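You operate a simulated robot arm through the tools that you are given. There is no shell and no other tool.

You are at the controls of a simulated robot arm. One attempt, no reset.

Task
Stretch the orange hat on the stretcher to the size on its ticket.
Fine: press Steam once, then turn the dial up; wait for the green lamp, turn the dial back to 54, then set the hat on the white dome.
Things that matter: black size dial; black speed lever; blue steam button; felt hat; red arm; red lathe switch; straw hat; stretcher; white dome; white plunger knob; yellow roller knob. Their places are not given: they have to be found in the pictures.

Only the result counts: the job must be done as asked and must still hold three seconds after the hand-in. Knocking over, shifting, dropping, spilling or breaking anything else fails it.

Robot
A 7-joint arm with a four-finger gripper, fixed in place. Base frame: the origin is on the floor under the middle of its stand, x ahead of it, y to its left, z up. Units: m, rad, N and s.
With the tool pointing down near the work surface it reaches from about 0.1 to 0.94 m from the base axis. Its first joint turns from -1.204 to 3.002 rad. Payload 3.67 kg.
The tool frame sits at the grasp point between the pads (the TCP): z along the fingers, y along the line on which they close. The tips reach 0.028 m beyond it. The gripper opens to 0.112 m; its body begins 0.073 m behind the TCP.
Orientation is told as [roll, pitch, yaw] about the base's x, y, z axes, in that order, counted from this pose: with the fingers straight down and closing along the base's y, the tool's x points along the base's -x, its y along +y and its z along -z.

Tools
- The arm moves only by the tool nudge_tool. Its argument "steps" is text: rows parted by semicolons, each of 7 numbers parted by spaces: the turn, a rotation vector about the base's x, y, z in rad, then the shift along the base's x, y, z in m, then the gripper command, from -1 (shut) to 1 (fully open), values between in proportion. In form: wx wy wz x y z jaw; .... A call has 1 to 20 rows; each row is the pose to reach, as a shift and turn from the pose commanded when the call began. A row lasts 0.2 s, in which the tool goes at most 0.05 m and 0.15 rad; a call with a longer step from one row to the next is refused whole, and so is a gripper value outside its range. A pose out of reach is approached as far as the arm can. The call stops where the force on the tool passes 40 N (or 10 N more than at its start, if that is more) or the arm is blocked; 0.2 s more then pass. The fingers move at their own pace (about 0.1025 m/s each) and stop on an object; they squeeze with about 20 N. The grip force told is the motor's: it shows also when the fingers shut on nothing. Time passes only in rows, and 0.2 s behind the last, so rows that repeat a pose let the fingers close. The reply holds the time, the measured pose of the TCP, the force on the tool along the base axes, the opening and the grip force, in the units named above and with some noise, with the torque about the TCP (base axes, N m) and any sound that the robot's microphone picked up.
- Cameras (640 x 400 px; columns grow to the right, rows downward): "scene" is fixed at [0.0535, -0.5003, 1.6559]; the picture's right is [0.15, -0.99, 0.00], its down [-0.65, -0.10, -0.75] and it looks along [0.74, 0.12, -0.66] (base axes); focal length 345 px, centre (320, 200). "wrist" rides on the gripper at [0.06, -0.018, -0.104] in the tool frame; the picture's right is [0.29, 0.96, 0.00], its down [-0.80, 0.24, -0.55] and it looks along [-0.53, 0.16, 0.83] (tool axes); focal length 234 px, centre (320, 200).
- grab_frame(camera): a new picture of that camera. It takes no simulated time.
- slide_trunk(by): slides the trunk up (or, below 0, down) by that many m; the arm rides with it, the base frame stays. It gives what a move gives, with no picture.
- locate(camera, pixels): for up to 12 pixels [column, row] of the newest picture of that camera ("zoom" is the newest enlarged one), the place [x, y, z] in the base frame of the surface seen there, good to about 0.003 m, but the place of the scene camera against the robot may be out by one fixed shift of up to 0.012 m in any direction. It takes no simulated time.
- close_up(camera, box): a new picture of the part [left, top, right, bottom] of that camera's present view, enlarged. It takes no simulated time.
- sign_off(): hands the job in; it is judged then, once.

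Unless the task says otherwise, let go and move clear before handing in.

The tools are called by a JSON object that holds its "name" and its "arguments". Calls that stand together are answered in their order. nudge_tool: Moves the arm, as the interface text tells. Its arguments: {"type":"object","properties":{"steps":{"type":"string"}},"required":["steps"]} The other tools are called the same way: slide_trunk (by) moves the trunk up or down; grab_frame (camera) takes a picture; locate (camera, pixels) gives the place of the surface under pixels of a picture; close_up (camera, box) takes an enlarged picture of a part of a camera's view; sign_off () hands the job in.

At the start:

```text
t: 0.0
ee_pos: [0.7114, -0.1765, 1.2297]
tcp_rot: [0.0, -0.001, 0.001]
wrist_force: [1.2, -0.4, -0.4]
moment: [0.04, 0.02, 0.02]
gripper_width: 0.1122
gripper_force: 0.0
trunk travel left (down, up): [-0.65, 0.19]
```

scene: 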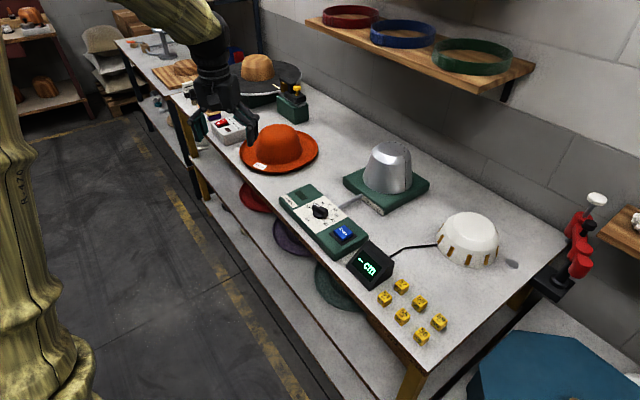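
wrist: 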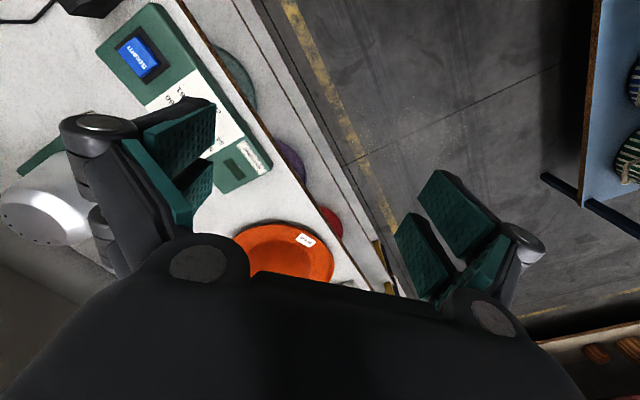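

The scene picture shows the orange hat on the table near (280,148) with a ticket at (260,167), the metal stretcher near (388,167), the dial near (320,211), steam at (343,232) and the white dome at (468,238). I'll take enlarged views to read the details.

{"name": "close_up", "arguments": {"camera": "scene", "box": [230, 110, 330, 180]}}

{"name": "close_up", "arguments": {"camera": "scene", "box": [270, 170, 400, 290]}}

{"name": "close_up", "arguments": {"camera": "scene", "box": [330, 120, 530, 290]}}

{"name": "close_up", "arguments": {"camera": "wrist", "box": [80, 0, 340, 300]}}

```text
5.71 times, centred on (280, 145) of scene
```

zoom: 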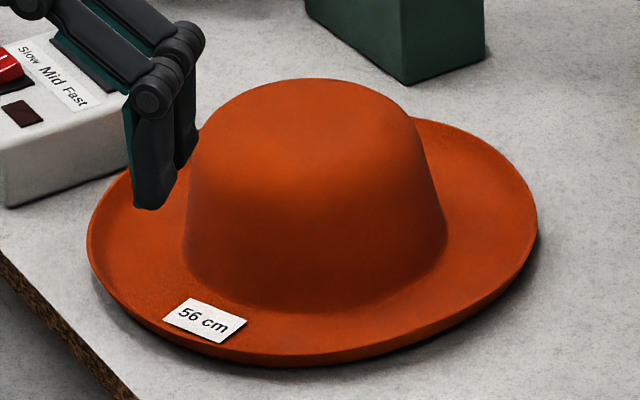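

```text
3.33 times, centred on (335, 230) of scene
```

zoom: 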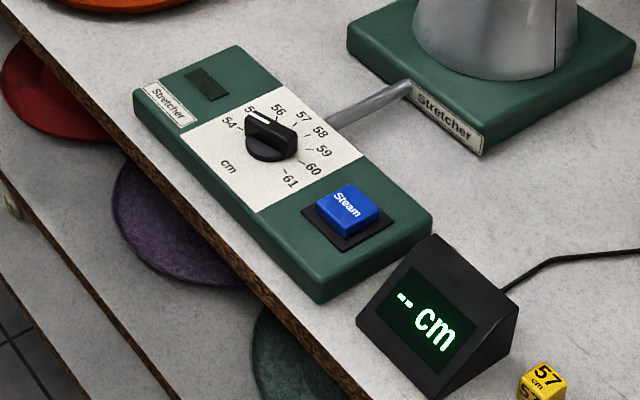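

```text
2.35 times, centred on (430, 205) of scene
```

zoom: 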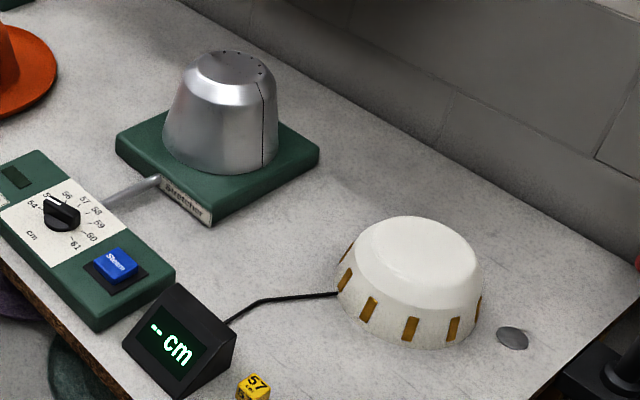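

```text
1.33 times, centred on (210, 150) of wrist
```

zoom: 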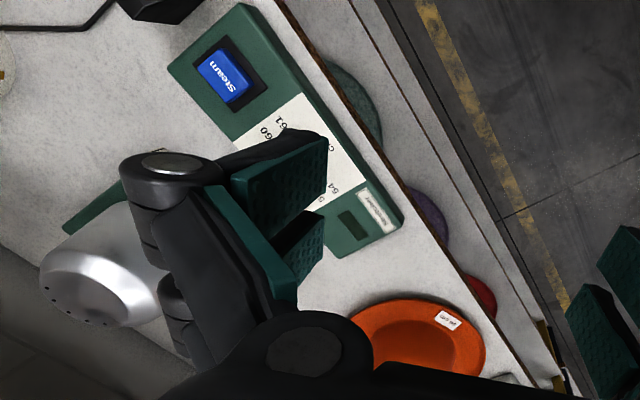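

The ticket reads 56 cm; the dial's pointer is near 54/55, and the gauge with the white dome shows "-- cm". Next I'll locate the key surfaces and zoom in on the dial.

{"name": "close_up", "arguments": {"camera": "scene", "box": [300, 190, 350, 225]}}

{"name": "locate", "arguments": {"camera": "scene", "pixels": [[280, 128], [275, 125], [258, 137], [305, 155], [240, 155], [318, 150], [268, 172], [285, 175], [389, 147], [380, 152], [343, 230], [330, 250]]}}

{"name": "locate", "arguments": {"camera": "scene", "pixels": [[468, 220], [455, 235], [480, 235], [400, 142], [375, 148], [390, 160], [365, 185], [411, 187], [438, 245], [497, 262], [465, 265], [395, 210]]}}

```text
11.43 times, centred on (325, 208) of scene
```

zoom: 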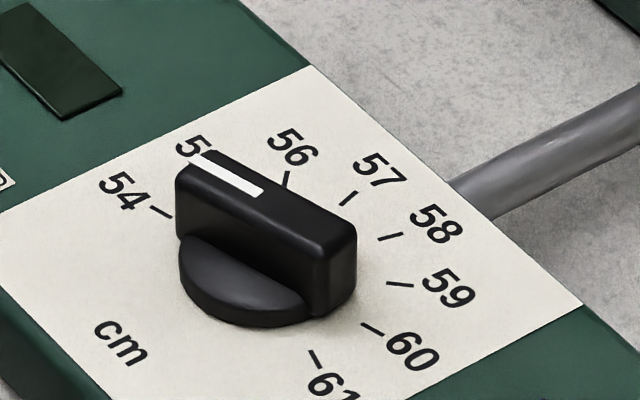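

```text
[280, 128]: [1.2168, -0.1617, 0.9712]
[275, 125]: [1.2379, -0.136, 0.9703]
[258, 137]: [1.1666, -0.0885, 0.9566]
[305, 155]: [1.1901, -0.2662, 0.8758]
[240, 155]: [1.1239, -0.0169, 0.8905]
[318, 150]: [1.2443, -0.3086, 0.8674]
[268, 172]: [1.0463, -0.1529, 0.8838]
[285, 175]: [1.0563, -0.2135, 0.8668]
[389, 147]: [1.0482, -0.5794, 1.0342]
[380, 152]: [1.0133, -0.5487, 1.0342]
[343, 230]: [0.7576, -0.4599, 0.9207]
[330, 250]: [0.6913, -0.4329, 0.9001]
```

```text
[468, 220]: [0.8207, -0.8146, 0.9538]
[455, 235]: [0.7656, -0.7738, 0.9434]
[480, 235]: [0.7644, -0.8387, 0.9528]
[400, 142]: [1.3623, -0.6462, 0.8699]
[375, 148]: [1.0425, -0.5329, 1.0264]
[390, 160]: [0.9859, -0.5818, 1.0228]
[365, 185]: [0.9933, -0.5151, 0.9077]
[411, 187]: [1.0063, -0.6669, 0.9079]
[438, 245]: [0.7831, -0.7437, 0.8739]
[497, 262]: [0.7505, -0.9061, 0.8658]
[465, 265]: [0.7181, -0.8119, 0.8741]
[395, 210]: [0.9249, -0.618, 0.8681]
```

The dial's white mark looks between 54 and 55, so I'll measure the dial ticks and pointer in this zoom, then the hat and dome outlines.

{"name": "close_up", "arguments": {"camera": "scene", "box": [300, 190, 350, 225]}}

{"name": "locate", "arguments": {"camera": "zoom", "pixels": [[160, 212], [286, 180], [348, 198], [391, 237], [400, 284], [373, 329], [317, 360], [260, 188], [200, 160], [192, 172], [345, 240], [220, 300]]}}

{"name": "locate", "arguments": {"camera": "zoom", "pixels": [[235, 215], [290, 230], [300, 215], [265, 305], [320, 280], [190, 210], [60, 60], [500, 170], [560, 300], [350, 30], [30, 300], [100, 380]]}}

```text
11.43 times, centred on (325, 208) of scene
```

zoom: 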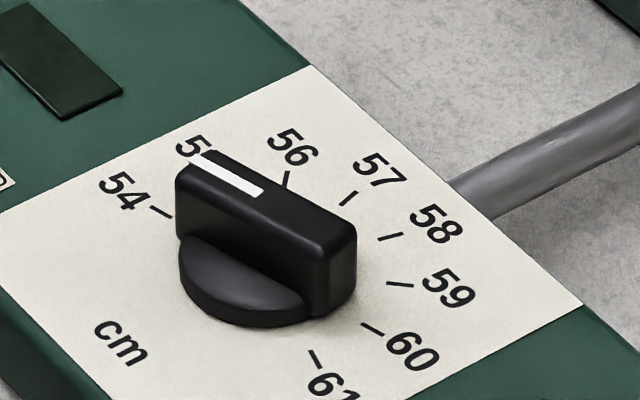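

```text
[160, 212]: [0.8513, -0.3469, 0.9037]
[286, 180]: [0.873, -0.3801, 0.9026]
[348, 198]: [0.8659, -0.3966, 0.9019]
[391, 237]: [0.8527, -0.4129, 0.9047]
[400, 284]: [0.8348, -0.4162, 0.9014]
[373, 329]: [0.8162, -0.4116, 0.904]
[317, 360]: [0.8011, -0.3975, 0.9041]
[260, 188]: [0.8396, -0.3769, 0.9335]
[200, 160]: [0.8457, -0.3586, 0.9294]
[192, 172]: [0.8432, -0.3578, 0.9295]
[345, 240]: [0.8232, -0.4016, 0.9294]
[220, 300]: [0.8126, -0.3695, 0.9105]
```

```text
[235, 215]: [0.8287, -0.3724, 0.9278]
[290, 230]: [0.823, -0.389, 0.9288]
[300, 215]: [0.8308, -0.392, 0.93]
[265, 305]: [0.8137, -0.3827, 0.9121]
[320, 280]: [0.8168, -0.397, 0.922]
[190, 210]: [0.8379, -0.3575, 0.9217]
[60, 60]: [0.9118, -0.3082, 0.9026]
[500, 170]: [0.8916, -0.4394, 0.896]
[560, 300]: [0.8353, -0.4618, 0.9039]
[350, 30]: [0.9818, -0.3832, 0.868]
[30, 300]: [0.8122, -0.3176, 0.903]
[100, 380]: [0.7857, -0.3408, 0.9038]
```

From the tick positions, the dial centre is about (0.836, −0.380) and the pointer is at 54, with each cm about 31° clockwise. Now I'll map the hat's profile from an enlarged view.

{"name": "close_up", "arguments": {"camera": "scene", "box": [232, 118, 326, 178]}}

{"name": "locate", "arguments": {"camera": "zoom", "pixels": [[60, 210], [100, 290], [150, 325], [250, 375], [330, 380], [450, 350], [520, 300], [560, 230], [540, 160], [480, 100], [320, 40], [320, 130]]}}

{"name": "locate", "arguments": {"camera": "zoom", "pixels": [[320, 180], [320, 230], [310, 300], [310, 330], [310, 360], [200, 285], [450, 250], [445, 200], [250, 60], [390, 70], [185, 320], [500, 200]]}}

```text
6.67 times, centred on (279, 148) of scene
```

zoom: 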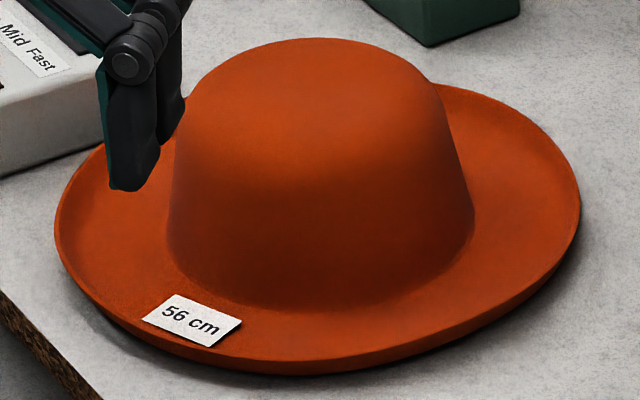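

```text
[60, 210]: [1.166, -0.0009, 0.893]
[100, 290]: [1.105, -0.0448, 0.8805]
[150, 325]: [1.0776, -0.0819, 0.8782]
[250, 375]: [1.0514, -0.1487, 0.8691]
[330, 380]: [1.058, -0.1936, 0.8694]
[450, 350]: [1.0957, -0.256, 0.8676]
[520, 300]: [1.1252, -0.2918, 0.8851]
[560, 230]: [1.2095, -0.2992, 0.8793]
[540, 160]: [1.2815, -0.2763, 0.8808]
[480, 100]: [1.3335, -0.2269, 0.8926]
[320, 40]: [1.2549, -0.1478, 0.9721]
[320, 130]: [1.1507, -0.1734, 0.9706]
```

```text
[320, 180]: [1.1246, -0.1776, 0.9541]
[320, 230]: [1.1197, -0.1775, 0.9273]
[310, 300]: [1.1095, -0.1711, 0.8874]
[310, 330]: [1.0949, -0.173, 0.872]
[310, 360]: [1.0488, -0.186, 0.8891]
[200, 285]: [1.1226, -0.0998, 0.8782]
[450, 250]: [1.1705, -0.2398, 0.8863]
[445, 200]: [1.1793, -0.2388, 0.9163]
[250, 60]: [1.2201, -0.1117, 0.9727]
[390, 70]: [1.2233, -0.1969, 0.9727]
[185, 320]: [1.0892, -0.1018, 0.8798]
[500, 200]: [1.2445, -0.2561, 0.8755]
```

The hat's brim is dished: the edge is about 2 cm above the table (z≈0.889), the hat centre is about (1.195, −0.155), brim radius ≈0.15 and crown radius ≈0.085. Next I need the table edge and the stretcher and white-dome shapes.

{"name": "locate", "arguments": {"camera": "scene", "pixels": [[236, 164], [250, 182], [270, 204], [300, 237], [320, 258], [345, 285], [400, 345], [260, 190], [215, 140], [360, 280], [225, 140], [205, 115]]}}

{"name": "close_up", "arguments": {"camera": "scene", "box": [335, 130, 445, 220]}}

{"name": "locate", "arguments": {"camera": "zoom", "pixels": [[260, 70], [320, 60], [380, 75], [310, 100], [390, 110], [255, 110], [310, 140], [310, 200], [310, 260], [310, 345], [200, 280], [430, 320]]}}

```text
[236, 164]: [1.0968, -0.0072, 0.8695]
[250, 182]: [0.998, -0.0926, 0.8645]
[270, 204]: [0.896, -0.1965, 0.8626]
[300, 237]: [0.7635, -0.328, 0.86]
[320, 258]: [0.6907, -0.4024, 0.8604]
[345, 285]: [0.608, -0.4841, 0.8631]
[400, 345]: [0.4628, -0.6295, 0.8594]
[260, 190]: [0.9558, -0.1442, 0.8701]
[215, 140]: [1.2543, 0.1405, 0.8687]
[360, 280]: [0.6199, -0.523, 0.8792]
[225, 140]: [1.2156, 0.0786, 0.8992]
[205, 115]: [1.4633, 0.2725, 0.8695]
```

```text
4.44 times, centred on (390, 175) of scene
```

zoom: 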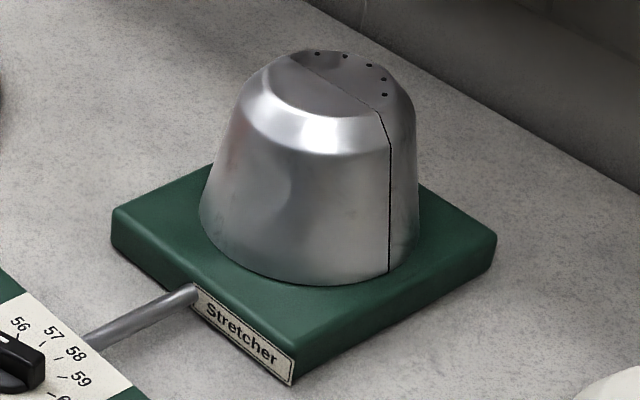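

```text
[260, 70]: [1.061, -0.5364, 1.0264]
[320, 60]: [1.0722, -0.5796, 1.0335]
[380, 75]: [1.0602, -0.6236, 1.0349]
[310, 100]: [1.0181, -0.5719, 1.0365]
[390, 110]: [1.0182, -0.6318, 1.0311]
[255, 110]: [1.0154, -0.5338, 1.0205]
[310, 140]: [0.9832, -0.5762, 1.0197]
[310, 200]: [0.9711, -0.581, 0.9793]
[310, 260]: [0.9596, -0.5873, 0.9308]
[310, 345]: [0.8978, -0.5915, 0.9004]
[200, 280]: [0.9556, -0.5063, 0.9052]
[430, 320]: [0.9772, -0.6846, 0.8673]
```

The table edge is the line x − y ≈ 1.092 (a 45° diagonal), and the hat, stretcher and white dome all lie about 1.15–1.2 m from the base axis. I'll look closely at the gripper's fingers and measure the white dome before moving.

{"name": "close_up", "arguments": {"camera": "scene", "box": [175, 40, 275, 160]}}

{"name": "close_up", "arguments": {"camera": "scene", "box": [410, 195, 530, 280]}}

{"name": "locate", "arguments": {"camera": "zoom", "pixels": [[260, 110], [310, 95], [360, 120], [310, 150], [310, 185], [310, 230], [310, 320], [200, 290], [430, 330], [240, 170], [400, 180], [545, 350]]}}

{"name": "close_up", "arguments": {"camera": "wrist", "box": [340, 130, 580, 340]}}

```text
3.33 times, centred on (225, 100) of scene
```

zoom: 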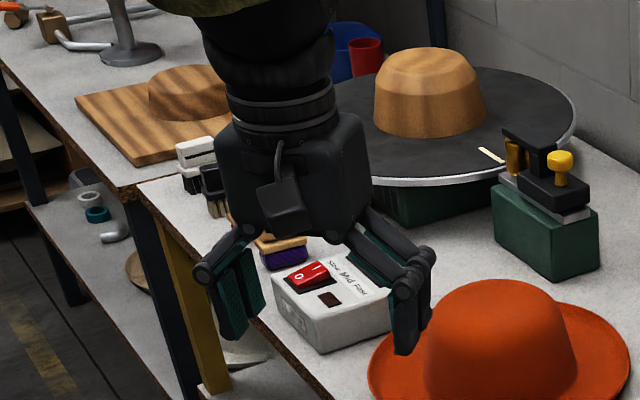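

```text
4.71 times, centred on (470, 238) of scene
```

zoom: 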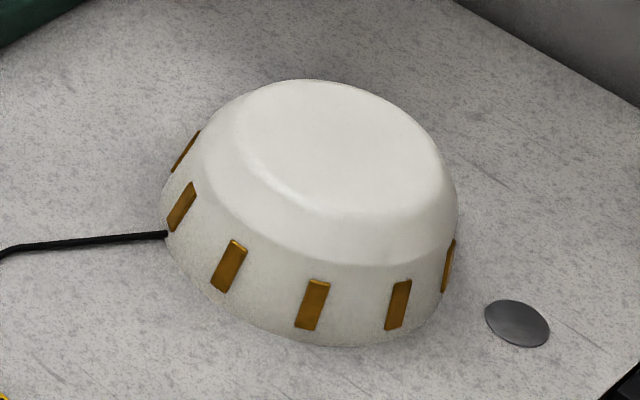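

```text
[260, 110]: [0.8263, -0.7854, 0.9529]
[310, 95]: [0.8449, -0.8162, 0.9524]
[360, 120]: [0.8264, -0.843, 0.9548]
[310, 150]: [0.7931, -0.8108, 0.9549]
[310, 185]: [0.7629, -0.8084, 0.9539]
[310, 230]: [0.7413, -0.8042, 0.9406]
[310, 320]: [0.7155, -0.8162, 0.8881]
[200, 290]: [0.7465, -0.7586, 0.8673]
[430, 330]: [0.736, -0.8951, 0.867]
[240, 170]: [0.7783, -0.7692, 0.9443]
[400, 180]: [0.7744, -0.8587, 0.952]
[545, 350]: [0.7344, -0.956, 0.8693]
```

```text
1.90 times, centred on (460, 235) of wrist
```

zoom: 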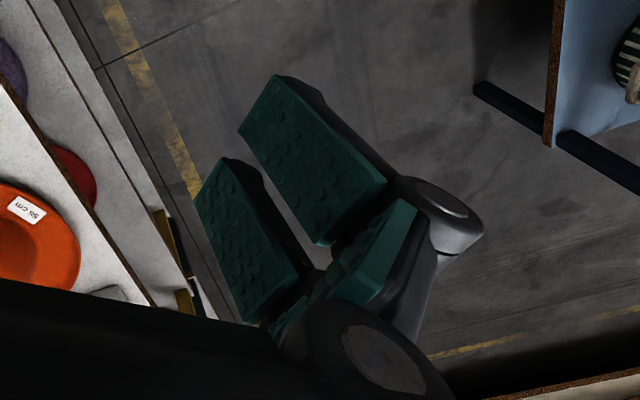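

The white dome's centre is about (0.808, −0.815) with its top at z≈0.954, and the stretcher's centre is about (1.045, −0.582) with its top at z≈1.034. I'll turn the tool in free air first: yaw −90°, then tilt it forward, to see how the arm reaches.

{"name": "nudge_tool", "arguments": {"steps": "0 0 -0.143 0 0 0 1; 0 0 -0.286 0 0 0 1; 0 0 -0.428 0 0 0 1; 0 0 -0.571 0 0 0 1; 0 0 -0.714 0 0 0 1; 0 0 -0.857 0 0 0 1; 0 0 -1.0 0 0 0 1; 0 0 -1.142 0 0 0 1; 0 0 -1.285 0 0 0 1; 0 0 -1.428 0 0 0 1; 0 0 -1.571 0 0 0 1; 0 0 -1.571 0 0 0 1"}}

```text
t: 2.6
ee_pos: [0.7127, -0.1829, 1.2385]
tcp_rot: [0.01, 0.027, -1.578]
wrist_force: [-0.3, -1.0, 0.3]
moment: [0.01, 0.02, 0.01]
gripper_width: 0.112
gripper_force: 0.0
trunk travel left (down, up): [-0.65, 0.19]
```

Yaw reached −1.578 rad, with about 1 cm of position drift. Now I'll tilt the tool forward about base y by −0.96 rad.

{"name": "nudge_tool", "arguments": {"steps": "0 -0.14 0 0 0 0 1; 0 -0.28 0 0 0 0 1; 0 -0.42 0 0 0 0 1; 0 -0.56 0 0 0 0 1; 0 -0.7 0 0 0 0 1; 0 -0.84 0 0 0 0 1; 0 -0.96 0 0 0 0 1; 0 -0.96 0 0 0 0 1"}}

{"name": "grab_frame", "arguments": {"camera": "scene"}}

{"name": "grab_frame", "arguments": {"camera": "wrist"}}

```text
t: 4.2
ee_pos: [0.679, -0.19, 1.1901]
tcp_rot: [0.697, 0.076, -1.429]
wrist_force: [-0.6, 0.3, -0.6]
moment: [0.02, -0.04, -0.02]
gripper_width: 0.1121
gripper_force: 0.1
out of reach, approached as far as the arm can: row 5, 6
trunk travel left (down, up): [-0.65, 0.19]
stopped in row 8: the arm was blocked; the commanded pose is now the measured one
```

```text
taken
```

scene: 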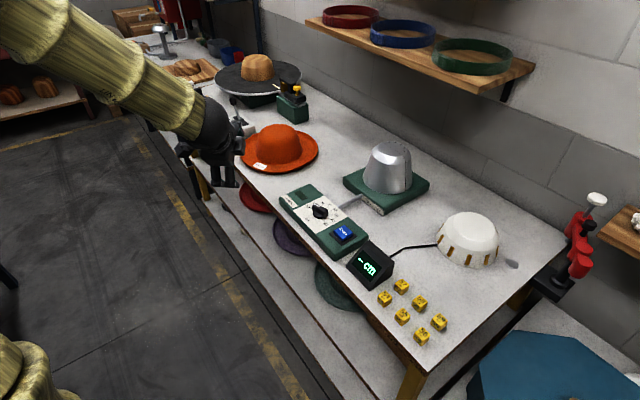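

```text
taken
```

wrist: 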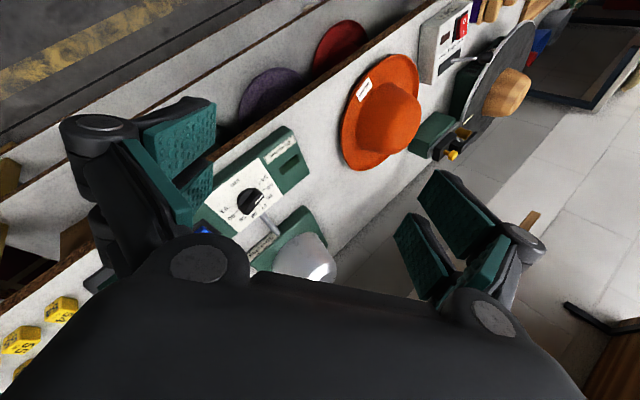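

The tilt stalled at about 0.70 rad because the tool is too close to the base. I'll move forward and up while finishing the tilt and straightening the heading.

{"name": "nudge_tool", "arguments": {"steps": "-0.008 -0.038 -0.02 0.035 0 0.015 1; -0.016 -0.076 -0.04 0.07 0 0.03 1; -0.024 -0.115 -0.06 0.105 0 0.045 1; -0.033 -0.153 -0.081 0.14 0 0.06 1; -0.041 -0.191 -0.101 0.175 0 0.075 1; -0.049 -0.23 -0.121 0.21 0 0.09 1; -0.057 -0.268 -0.142 0.245 0 0.1 1; -0.057 -0.268 -0.142 0.245 0 0.1 1"}}

```text
t: 6.0
ee_pos: [0.9235, -0.1905, 1.2908]
tcp_rot: [0.963, 0.001, -1.565]
wrist_force: [0.1, 0.3, 0.1]
moment: [0.02, -0.01, 0.03]
gripper_width: 0.112
gripper_force: 0.1
trunk travel left (down, up): [-0.65, 0.19]
```

The pose is now as commanded, with heading 0 and 35° below horizontal. I'll lower the trunk by 0.2 m to improve reach and look again.

{"name": "slide_trunk", "arguments": {"by": -0.2}}

{"name": "grab_frame", "arguments": {"camera": "scene"}}

{"name": "grab_frame", "arguments": {"camera": "wrist"}}

```text
t: 8.2
ee_pos: [0.9229, -0.1915, 1.0895]
tcp_rot: [0.961, -0.001, -1.564]
wrist_force: [0.2, 0.2, 0.0]
moment: [-0.01, 0.01, 0.02]
gripper_width: 0.112
gripper_force: 0.1
trunk travel left (down, up): [-0.45, 0.39]
```

```text
taken
```

scene: 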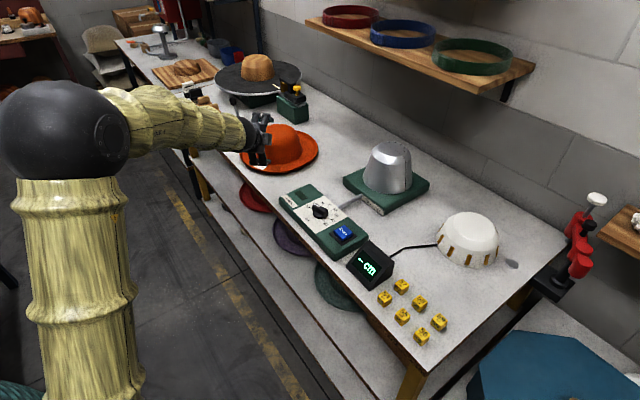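

```text
taken
```

wrist: 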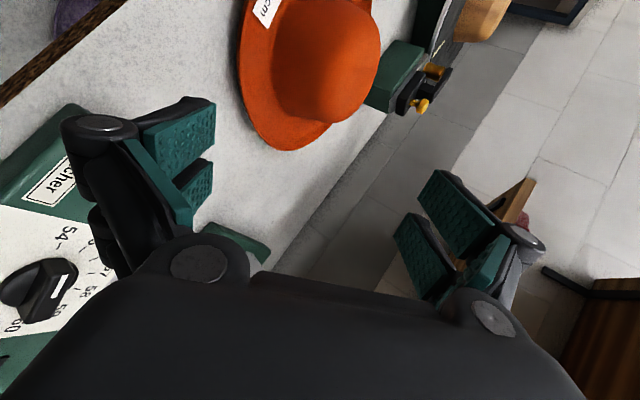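

The wrist view now shows the dial at (40,280) and the hat's brim near (262,12). I'll compare wrist and scene positions of the same features to find the scene camera's fixed shift.

{"name": "close_up", "arguments": {"camera": "wrist", "box": [0, 180, 160, 360]}}

{"name": "locate", "arguments": {"camera": "wrist", "pixels": [[59, 286], [50, 300], [65, 262], [20, 295], [240, 60], [250, 110], [270, 145], [300, 150], [330, 60], [300, 110], [378, 40], [262, 12]]}}

{"name": "locate", "arguments": {"camera": "scene", "pixels": [[317, 205], [320, 208], [260, 167], [307, 194]]}}

```text
2.22 times, centred on (80, 270) of wrist
```

zoom: 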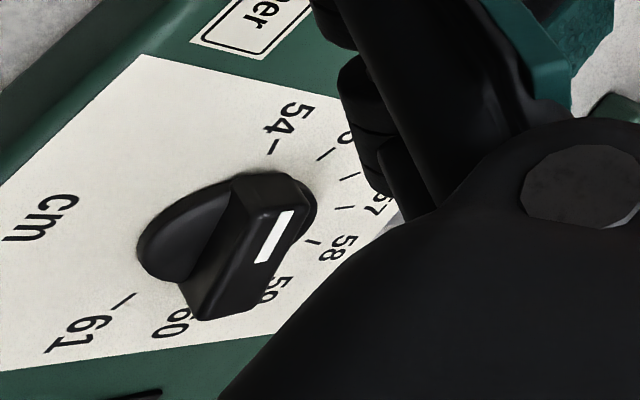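

```text
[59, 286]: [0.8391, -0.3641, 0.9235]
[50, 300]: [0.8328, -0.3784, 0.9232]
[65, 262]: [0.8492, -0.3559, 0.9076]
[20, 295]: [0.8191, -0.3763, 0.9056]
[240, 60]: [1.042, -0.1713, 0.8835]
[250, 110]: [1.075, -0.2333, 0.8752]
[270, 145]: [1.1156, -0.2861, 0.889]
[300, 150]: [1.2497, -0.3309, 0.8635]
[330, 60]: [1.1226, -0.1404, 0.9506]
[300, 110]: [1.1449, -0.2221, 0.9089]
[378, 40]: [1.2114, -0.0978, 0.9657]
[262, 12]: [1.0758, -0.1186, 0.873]
```

```text
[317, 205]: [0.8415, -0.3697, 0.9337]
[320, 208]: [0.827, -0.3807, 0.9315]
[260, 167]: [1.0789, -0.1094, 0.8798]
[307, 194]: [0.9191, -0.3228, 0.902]
```

Scene heights read about 6 mm higher than the wrist camera's. I'll compare exact corners of the dial plate and the white pointer line in both cameras.

{"name": "locate", "arguments": {"camera": "zoom", "pixels": [[141, 58], [291, 212], [262, 262], [270, 148], [125, 300], [312, 242], [345, 207], [352, 175], [326, 152], [270, 54], [192, 38], [20, 360]]}}

{"name": "close_up", "arguments": {"camera": "scene", "box": [275, 185, 350, 235]}}

```text
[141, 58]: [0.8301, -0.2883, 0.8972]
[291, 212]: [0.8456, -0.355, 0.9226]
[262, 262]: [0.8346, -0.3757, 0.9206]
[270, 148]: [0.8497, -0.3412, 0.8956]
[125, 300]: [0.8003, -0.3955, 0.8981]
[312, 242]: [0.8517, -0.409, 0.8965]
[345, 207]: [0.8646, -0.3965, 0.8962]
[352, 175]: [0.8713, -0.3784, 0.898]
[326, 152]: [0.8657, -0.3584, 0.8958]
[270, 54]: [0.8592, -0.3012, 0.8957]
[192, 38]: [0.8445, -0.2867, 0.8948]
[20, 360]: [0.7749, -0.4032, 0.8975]
```

```text
8.00 times, centred on (312, 210) of scene
```

zoom: 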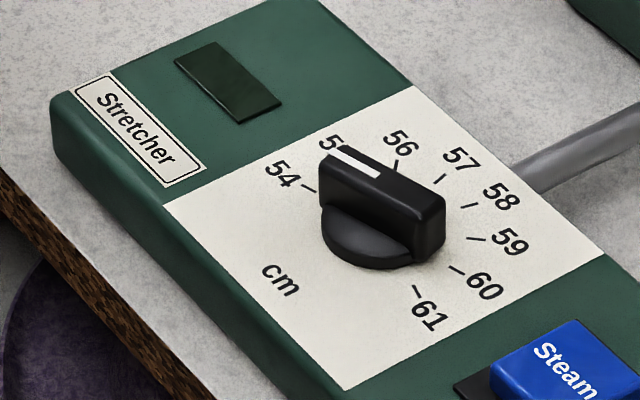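

The scene camera reads about (+0.0015, −0.003, +0.0065) off relative to the robot, so the table is at z≈0.862 and the brim edge top at z≈0.883 with x≈1.042. I'll come down in front of the brim at about 22° below horizontal with the fingers partly closed, then look.

{"name": "nudge_tool", "arguments": {"steps": "0 -0.05 0 0.01 0.005 -0.03 0.2; 0 -0.1 0 0.02 0.01 -0.06 0; 0 -0.15 0 0.03 0.016 -0.09 -0.1; 0 -0.2 0 0.04 0.02 -0.115 -0.2; 0 -0.226 0 0.047 0.0215 -0.135 -0.2; 0 -0.226 0 0.047 0.0215 -0.135 -0.2; 0 -0.226 0 0.047 0.0215 -0.135 -0.2"}}

{"name": "grab_frame", "arguments": {"camera": "scene"}}

{"name": "grab_frame", "arguments": {"camera": "wrist"}}

```text
t: 9.8
ee_pos: [0.9709, -0.1693, 0.9541]
tcp_rot: [1.188, 0.0, -1.563]
wrist_force: [-0.2, -0.8, 0.0]
moment: [0.01, -0.01, 0.03]
gripper_width: 0.0447
gripper_force: 0.1
trunk travel left (down, up): [-0.45, 0.39]
```

```text
taken
```

scene: 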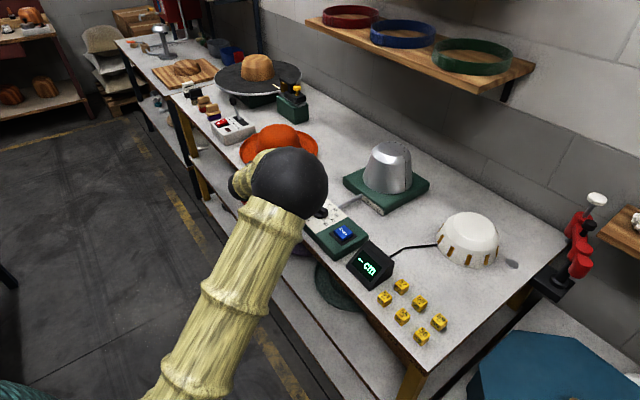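

```text
taken
```

wrist: 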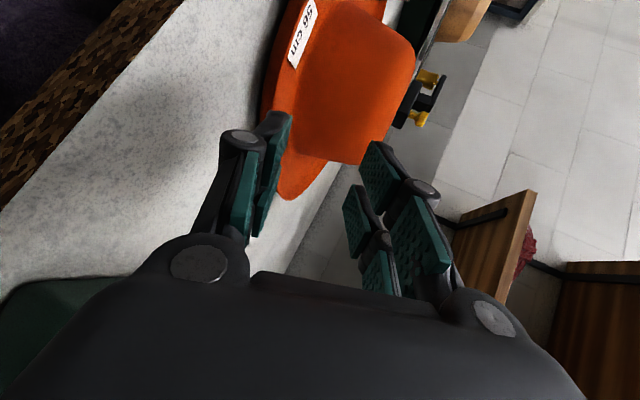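

The wrist view shows the lower fingers near (265,180) and upper fingers near (375,180), with the brim ahead near (275,130); the elbow ball sits at (290,185) in the scene view. I'll check where the elbow is and enlarge the fingers.

{"name": "close_up", "arguments": {"camera": "wrist", "box": [180, 40, 480, 260]}}

{"name": "locate", "arguments": {"camera": "scene", "pixels": [[290, 180], [310, 200], [260, 235], [225, 300], [180, 380], [250, 165]]}}

{"name": "locate", "arguments": {"camera": "zoom", "pixels": [[205, 150], [190, 160], [160, 200], [150, 190], [180, 250], [130, 230], [230, 155], [230, 270], [200, 300], [400, 210], [375, 310], [230, 60]]}}

```text
1.82 times, centred on (330, 150) of wrist
```

zoom: 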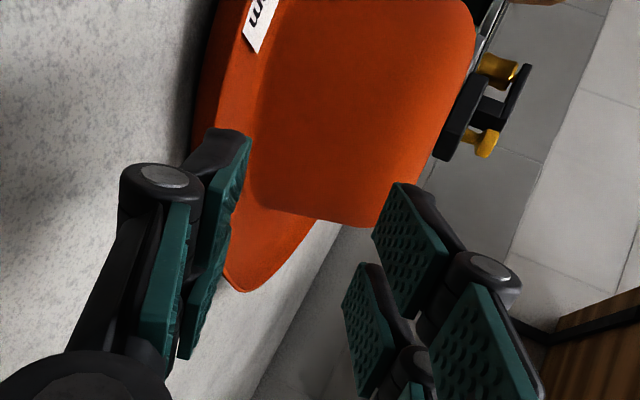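

```text
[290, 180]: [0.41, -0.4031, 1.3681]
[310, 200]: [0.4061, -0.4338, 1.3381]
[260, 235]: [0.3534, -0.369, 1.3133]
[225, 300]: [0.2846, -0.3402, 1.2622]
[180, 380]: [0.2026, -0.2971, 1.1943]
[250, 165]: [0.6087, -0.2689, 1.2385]
```

```text
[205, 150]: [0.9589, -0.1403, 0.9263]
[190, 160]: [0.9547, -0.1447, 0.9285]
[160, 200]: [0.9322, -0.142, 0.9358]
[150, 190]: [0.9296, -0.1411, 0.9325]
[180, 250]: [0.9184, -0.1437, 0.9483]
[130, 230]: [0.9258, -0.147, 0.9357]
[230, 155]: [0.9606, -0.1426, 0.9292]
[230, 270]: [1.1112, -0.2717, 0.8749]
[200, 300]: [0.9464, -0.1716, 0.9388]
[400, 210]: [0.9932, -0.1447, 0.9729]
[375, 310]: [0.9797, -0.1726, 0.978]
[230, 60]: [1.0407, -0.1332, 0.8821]
```

The elbow is safely in front of the table at about (0.41, −0.40, 1.37). I'll locate the ticket corners, brim edge thickness and the nearby panel corner in the wrist view before inserting the lower fingers.

{"name": "locate", "arguments": {"camera": "wrist", "pixels": [[291, 64], [299, 68], [316, 8], [264, 95], [268, 95], [274, 95], [290, 95], [300, 100], [285, 185], [295, 198], [20, 300], [110, 282]]}}

{"name": "close_up", "arguments": {"camera": "wrist", "box": [240, 20, 340, 120]}}

```text
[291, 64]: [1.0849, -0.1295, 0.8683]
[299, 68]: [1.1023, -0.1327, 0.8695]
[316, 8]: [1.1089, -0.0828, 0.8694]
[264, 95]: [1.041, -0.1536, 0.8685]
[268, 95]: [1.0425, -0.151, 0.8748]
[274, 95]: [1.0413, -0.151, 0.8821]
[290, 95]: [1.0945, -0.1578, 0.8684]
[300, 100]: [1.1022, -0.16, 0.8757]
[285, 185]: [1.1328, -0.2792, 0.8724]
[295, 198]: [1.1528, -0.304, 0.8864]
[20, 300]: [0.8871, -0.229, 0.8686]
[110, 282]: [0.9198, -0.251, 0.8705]
```

```text
4.00 times, centred on (290, 70) of wrist
```

zoom: 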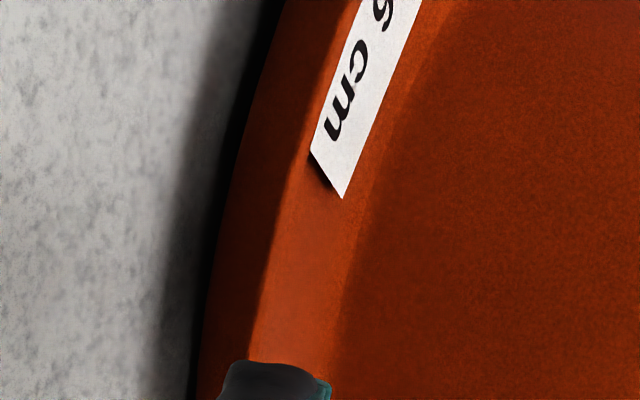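

The wrist readings suggest the brim's edge is an upturned lip (outer face at x≈1.041 from z≈0.868 to 0.882). I'll raise and pitch the tool down so the wrist camera looks at the brim from above, to measure its profile.

{"name": "nudge_tool", "arguments": {"steps": "0 0.13 0 -0.005 0.015 0.03 -0.2; 0 0.26 0 -0.01 0.035 0.06 -0.2; 0 0.39 0 -0.015 0.055 0.09 -0.2; 0 0.52 0 -0.02 0.075 0.105 -0.2; 0 0.66 0 -0.02 0.09 0.12 -0.2; 0 0.66 0 -0.02 0.09 0.12 -0.2"}}

{"name": "grab_frame", "arguments": {"camera": "wrist"}}

{"name": "grab_frame", "arguments": {"camera": "scene"}}

```text
t: 11.4
ee_pos: [0.9579, -0.1519, 1.0906]
tcp_rot: [0.529, 0.116, -1.632]
wrist_force: [-0.2, -1.5, -0.3]
moment: [0.13, 0.01, 0.04]
gripper_width: 0.0448
gripper_force: 0.0
trunk travel left (down, up): [-0.45, 0.39]
stopped in row 6: the arm was blocked; the commanded pose is now the measured one
```

```text
taken
```

wrist: 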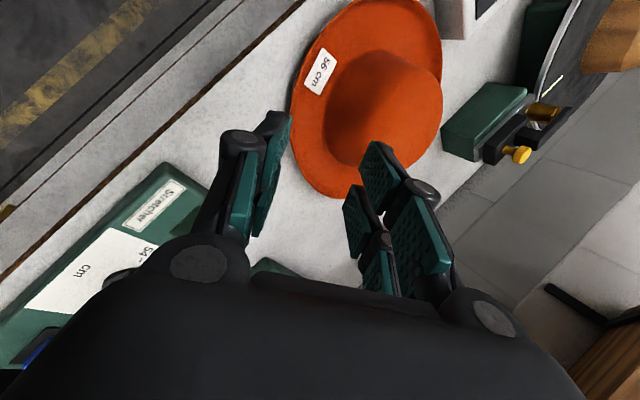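

```text
taken
```

scene: 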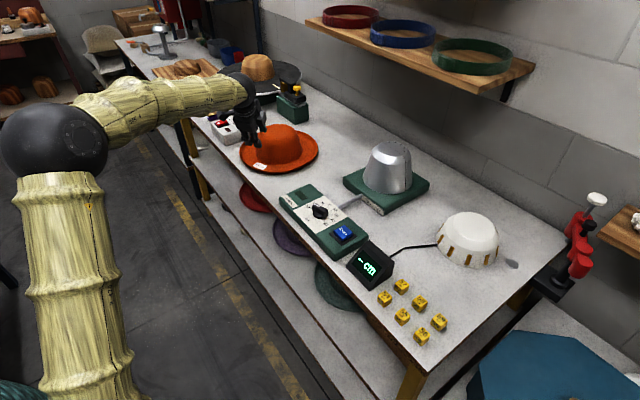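

Both cameras now see the brim. I'll sample its radial profile in enlarged views.

{"name": "close_up", "arguments": {"camera": "wrist", "box": [280, 60, 380, 200]}}

{"name": "locate", "arguments": {"camera": "zoom", "pixels": [[188, 150], [192, 150], [198, 150], [206, 150], [215, 150], [225, 150], [240, 150], [255, 150], [270, 150], [290, 150], [170, 150], [180, 150]]}}

{"name": "close_up", "arguments": {"camera": "scene", "box": [255, 150, 305, 180]}}

{"name": "locate", "arguments": {"camera": "zoom", "pixels": [[320, 180], [320, 200], [320, 220], [320, 240], [320, 255], [320, 265], [320, 272], [320, 280], [320, 288], [320, 296], [320, 304], [320, 320]]}}

```text
2.86 times, centred on (330, 130) of wrist
```

zoom: 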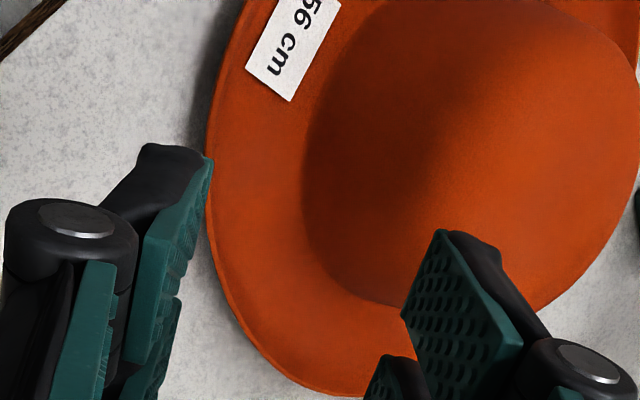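

```text
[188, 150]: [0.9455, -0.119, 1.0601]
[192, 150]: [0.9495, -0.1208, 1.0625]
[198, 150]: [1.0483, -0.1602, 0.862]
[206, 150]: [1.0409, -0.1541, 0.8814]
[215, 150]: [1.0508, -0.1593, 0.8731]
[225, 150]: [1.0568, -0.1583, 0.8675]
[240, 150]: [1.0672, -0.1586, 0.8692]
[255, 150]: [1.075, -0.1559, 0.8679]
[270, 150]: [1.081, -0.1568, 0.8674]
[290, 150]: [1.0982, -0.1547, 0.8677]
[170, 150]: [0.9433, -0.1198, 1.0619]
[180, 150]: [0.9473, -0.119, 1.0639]
```

```text
12.80 times, centred on (280, 165) of scene
```

zoom: 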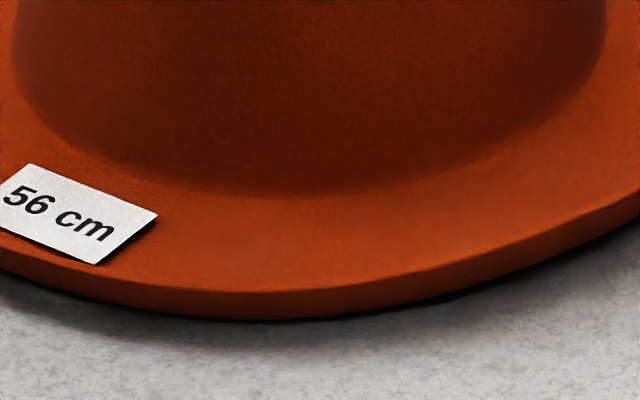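

```text
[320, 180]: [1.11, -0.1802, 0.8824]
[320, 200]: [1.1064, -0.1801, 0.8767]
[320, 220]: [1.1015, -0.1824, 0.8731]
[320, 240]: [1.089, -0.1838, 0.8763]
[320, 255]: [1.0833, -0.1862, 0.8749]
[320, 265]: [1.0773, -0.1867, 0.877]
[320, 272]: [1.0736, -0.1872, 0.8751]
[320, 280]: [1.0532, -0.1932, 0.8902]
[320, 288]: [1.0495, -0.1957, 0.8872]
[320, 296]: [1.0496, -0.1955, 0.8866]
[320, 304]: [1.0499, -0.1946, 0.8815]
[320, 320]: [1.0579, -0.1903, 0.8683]
```

The brim is flat at z≈0.868 and has a vertical lip up to z≈0.882 at radius ≈0.152. I'll try pinching that lip with the fingers at about 60° down, then drag the hat so it overhangs the table edge for a better grip. First I move in above the lip.

{"name": "nudge_tool", "arguments": {"steps": "-0.03 0.003 0.016 0.008 -0.003 -0.02 -0.3; -0.06 0.006 0.031 0.016 -0.006 -0.045 -0.4; -0.09 0.009 0.046 0.024 -0.009 -0.07 -0.4; -0.1155 0.0121 0.0612 0.032 -0.013 -0.1 -0.4; -0.1155 0.0121 0.0612 0.032 -0.013 -0.1 -0.4"}}

{"name": "grab_frame", "arguments": {"camera": "wrist"}}

{"name": "grab_frame", "arguments": {"camera": "scene"}}

```text
t: 12.6
ee_pos: [0.9894, -0.1584, 0.992]
tcp_rot: [0.52, -0.007, -1.566]
wrist_force: [0.8, 0.3, 0.3]
moment: [0.0, -0.01, 0.01]
gripper_width: 0.0334
gripper_force: 0.0
trunk travel left (down, up): [-0.45, 0.39]
```

```text
taken
```

wrist: 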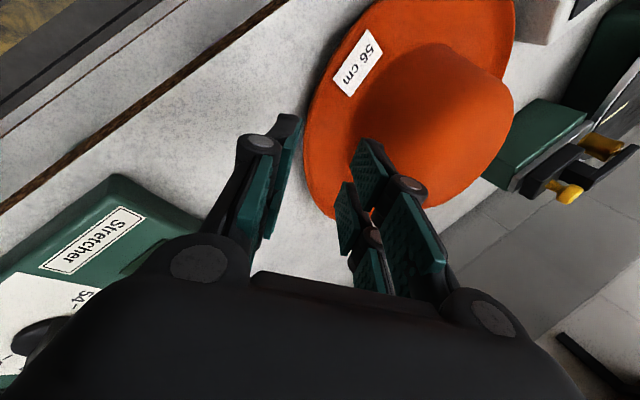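

```text
taken
```

scene: 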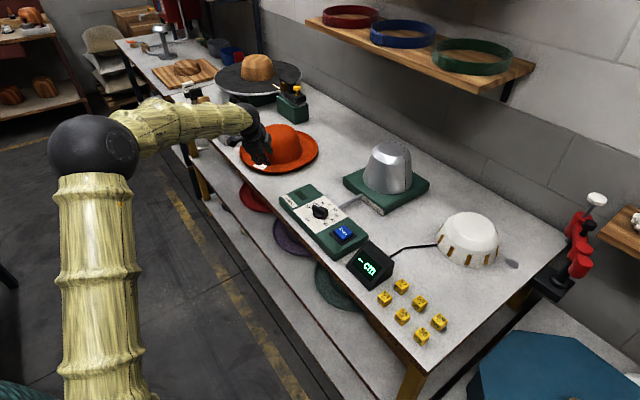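

The fingers are lined up above the lip at TCP (0.989, −0.158, 0.992). I'll go down along the tool axis to about 1 cm above the pinch height and check.

{"name": "nudge_tool", "arguments": {"steps": "0 0 0 0.014 -0.002 -0.026 -0.4; 0 0 0 0.028 -0.004 -0.052 -0.4; 0 0 0 0.041 -0.006 -0.076 -0.4; 0 0 0 0.041 -0.006 -0.076 -0.4"}}

{"name": "close_up", "arguments": {"camera": "wrist", "box": [220, 60, 460, 260]}}

{"name": "close_up", "arguments": {"camera": "scene", "box": [225, 100, 335, 185]}}

```text
t: 13.6
ee_pos: [1.0302, -0.1646, 0.9158]
tcp_rot: [0.523, -0.006, -1.569]
wrist_force: [0.0, 0.5, 0.1]
moment: [0.0, 0.04, 0.01]
gripper_width: 0.0336
gripper_force: 0.1
trunk travel left (down, up): [-0.45, 0.39]
```

```text
2.00 times, centred on (340, 160) of wrist
```

zoom: 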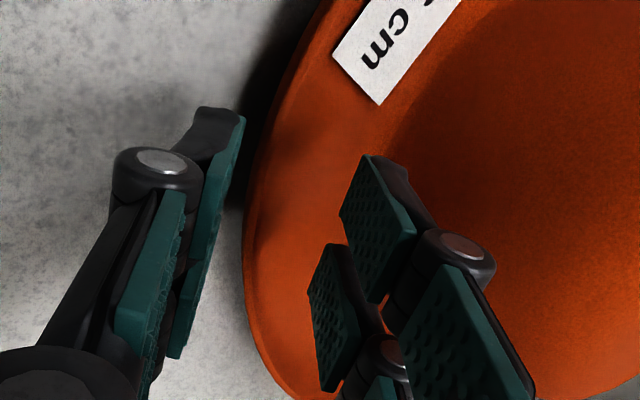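

```text
4.71 times, centred on (280, 142) of scene
```

zoom: 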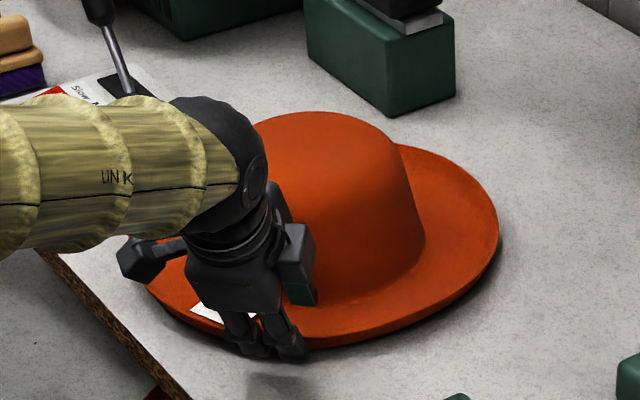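

The outer fingers are outside the lip and the inner ones inside it, as wanted. I'll go down the last 14 mm and close on the lip.

{"name": "nudge_tool", "arguments": {"steps": "0 0 0 0.003 0 -0.007 -0.4; 0 0 0 0.006 0 -0.014 -0.4; 0 0 0 0.006 0 -0.014 -0.6; 0 0 0 0.006 0 -0.015 -0.8; 0 0 0 0.006 0 -0.016 -1; 0 0 0 0.006 0 -0.016 -1; 0 0 0 0.006 0 -0.016 -1"}}

{"name": "close_up", "arguments": {"camera": "wrist", "box": [220, 60, 460, 260]}}

{"name": "close_up", "arguments": {"camera": "scene", "box": [225, 100, 335, 185]}}

```text
t: 15.2
ee_pos: [1.0362, -0.1648, 0.9015]
tcp_rot: [0.523, -0.008, -1.565]
wrist_force: [4.4, 0.2, 11.2]
moment: [-0.39, -0.02, 0.11]
gripper_width: 0.0161
gripper_force: 19.9
trunk travel left (down, up): [-0.45, 0.39]
```

```text
2.00 times, centred on (340, 160) of wrist
```

zoom: 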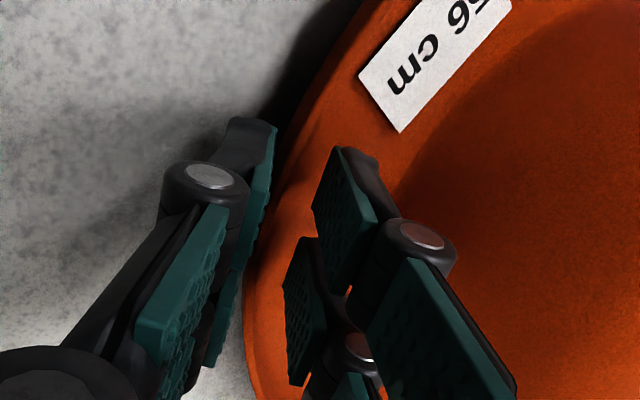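

```text
4.71 times, centred on (280, 142) of scene
```

zoom: 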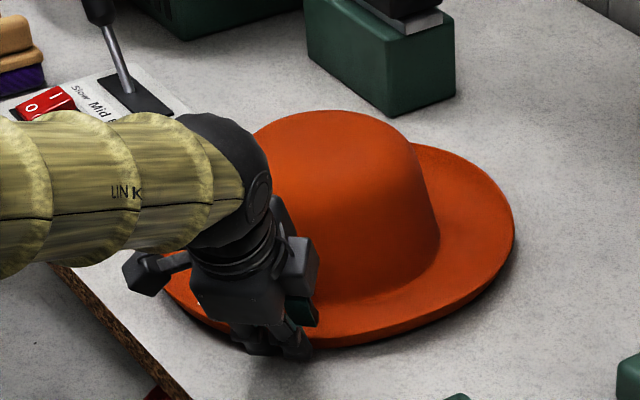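

The grip closed on the lip (width 16 mm, 20 N). I'll lift 3 cm to see whether the hat follows.

{"name": "nudge_tool", "arguments": {"steps": "0 0 0 0 0 0.01 -1; 0 0 0 0 0 0.02 -1; 0 0 0 0 0 0.03 -1; 0 0 0 0 0 0.03 -1"}}

{"name": "grab_frame", "arguments": {"camera": "wrist"}}

{"name": "close_up", "arguments": {"camera": "scene", "box": [225, 100, 335, 185]}}

```text
t: 16.2
ee_pos: [1.0356, -0.1651, 0.9296]
tcp_rot: [0.521, -0.008, -1.568]
wrist_force: [0.0, 0.3, -0.6]
moment: [0.01, 0.04, -0.01]
gripper_width: 0.0
gripper_force: 20.3
trunk travel left (down, up): [-0.45, 0.39]
```

```text
taken
```

wrist: 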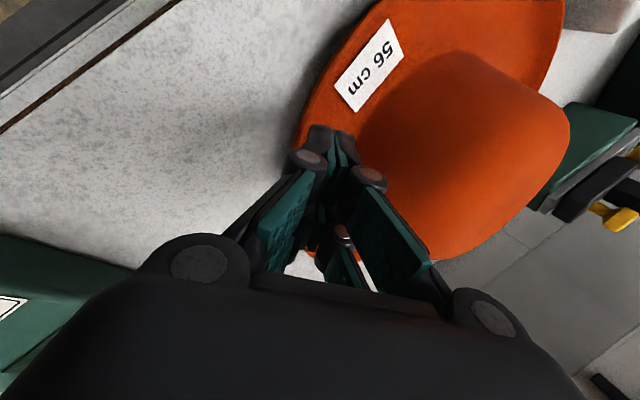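

```text
4.71 times, centred on (280, 142) of scene
```

zoom: 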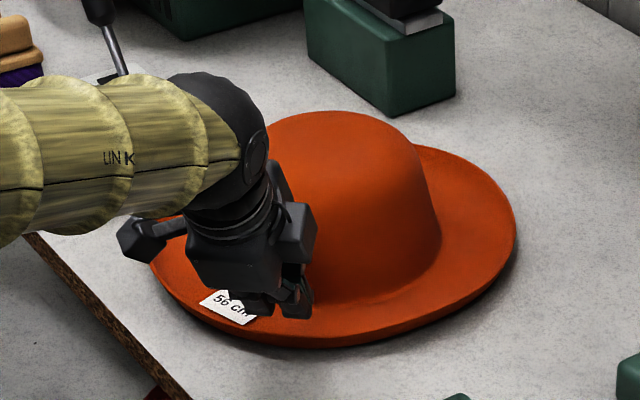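

The lip slipped out, so a lip pinch will not lift the hat. Instead I'll hook inside the lip with closed fingers and drag the hat towards the table edge; first I'll measure where the hat now lies.

{"name": "locate", "arguments": {"camera": "zoom", "pixels": [[512, 235], [505, 200], [480, 165], [505, 260], [480, 290], [430, 318], [380, 333], [330, 337], [250, 328], [330, 120], [360, 140], [320, 180]]}}

{"name": "locate", "arguments": {"camera": "wrist", "pixels": [[305, 120], [330, 60], [350, 30], [560, 20], [520, 80], [560, 120], [500, 240], [440, 100], [362, 70], [350, 110], [385, 25], [400, 50]]}}

```text
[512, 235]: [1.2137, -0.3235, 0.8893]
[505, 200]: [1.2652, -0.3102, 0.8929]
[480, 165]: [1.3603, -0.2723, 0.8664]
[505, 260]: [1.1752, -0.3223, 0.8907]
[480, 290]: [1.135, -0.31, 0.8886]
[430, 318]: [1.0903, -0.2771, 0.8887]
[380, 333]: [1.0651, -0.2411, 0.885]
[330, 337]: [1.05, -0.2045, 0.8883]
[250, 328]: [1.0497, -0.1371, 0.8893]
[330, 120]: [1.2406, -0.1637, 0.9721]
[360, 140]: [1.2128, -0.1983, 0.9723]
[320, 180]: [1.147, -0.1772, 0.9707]
```

```text
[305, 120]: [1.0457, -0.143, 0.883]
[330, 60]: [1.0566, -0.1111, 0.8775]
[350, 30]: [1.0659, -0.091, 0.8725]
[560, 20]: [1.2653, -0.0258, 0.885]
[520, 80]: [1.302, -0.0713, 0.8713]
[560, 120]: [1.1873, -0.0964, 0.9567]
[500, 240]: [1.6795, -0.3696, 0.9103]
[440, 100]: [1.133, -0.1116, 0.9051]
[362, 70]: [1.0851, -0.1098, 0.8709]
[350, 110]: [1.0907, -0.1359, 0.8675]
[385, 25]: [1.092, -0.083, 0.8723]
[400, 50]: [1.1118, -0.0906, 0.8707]
```

The hat centre is now about (1.197, −0.168). I'll place the closed fingertips just inside the lip at y≈−0.18, away from the ticket.

{"name": "nudge_tool", "arguments": {"steps": "0 0 0 0.01 -0.005 0.02 -1; 0 0 0 0.0325 -0.015 0.02 -1; 0 0 0 0.0325 -0.015 0 -1; 0 0 0 0.0325 -0.015 -0.015 -1; 0 0 0 0.0325 -0.015 -0.025 -1; 0 0 0 0.0325 -0.015 -0.03 -1; 0 0 0 0.0325 -0.015 -0.03 -1"}}

{"name": "grab_frame", "arguments": {"camera": "wrist"}}

{"name": "close_up", "arguments": {"camera": "scene", "box": [225, 100, 335, 185]}}

```text
t: 17.8
ee_pos: [1.0695, -0.1809, 0.8992]
tcp_rot: [0.521, -0.008, -1.568]
wrist_force: [0.3, -0.1, -0.1]
moment: [-0.03, -0.04, -0.01]
gripper_width: 0.0
gripper_force: 20.1
trunk travel left (down, up): [-0.45, 0.39]
```

```text
taken
```

wrist: 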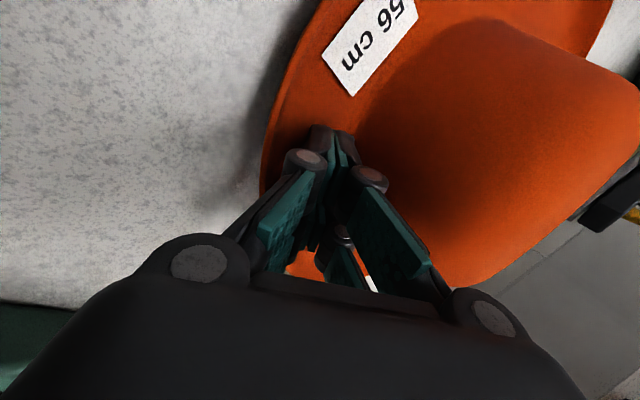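

```text
4.71 times, centred on (280, 142) of scene
```

zoom: 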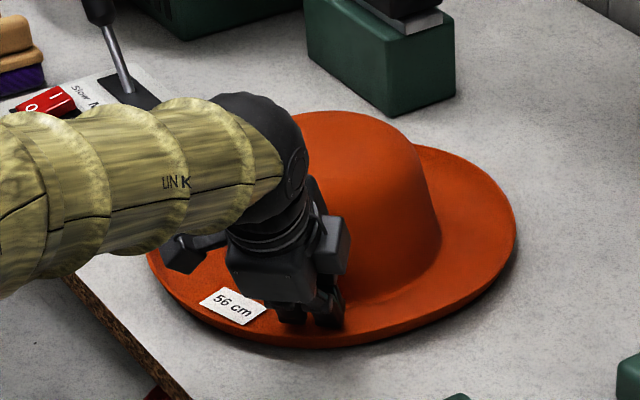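

The closed fingertips are inside the lip with no contact force. I'll drag toward the base by 6 cm first and check.

{"name": "nudge_tool", "arguments": {"steps": "0 0 0 -0.01 0 0 -1; 0 0 0 -0.02 0 0 -1; 0 0 0 -0.03 0 0 -1; 0 0 0 -0.04 0 0 -1; 0 0 0 -0.05 0 0 -1; 0 0 0 -0.06 0 0 -1"}}

{"name": "grab_frame", "arguments": {"camera": "wrist"}}

{"name": "grab_frame", "arguments": {"camera": "scene"}}

```text
t: 19.2
ee_pos: [1.0078, -0.1798, 0.9007]
tcp_rot: [0.522, -0.008, -1.568]
wrist_force: [-1.1, 0.2, 8.6]
moment: [-0.13, 0.06, -0.03]
gripper_width: 0.0
gripper_force: 19.6
trunk travel left (down, up): [-0.45, 0.39]
```

```text
taken
```

wrist: 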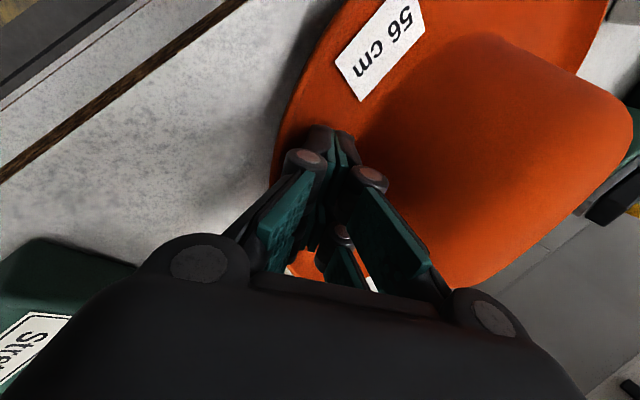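

```text
taken
```

scene: 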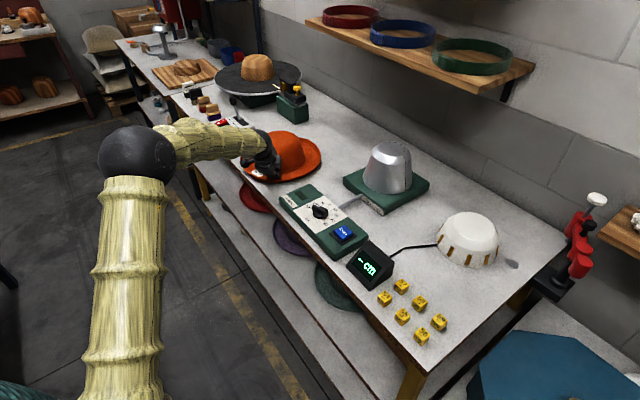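

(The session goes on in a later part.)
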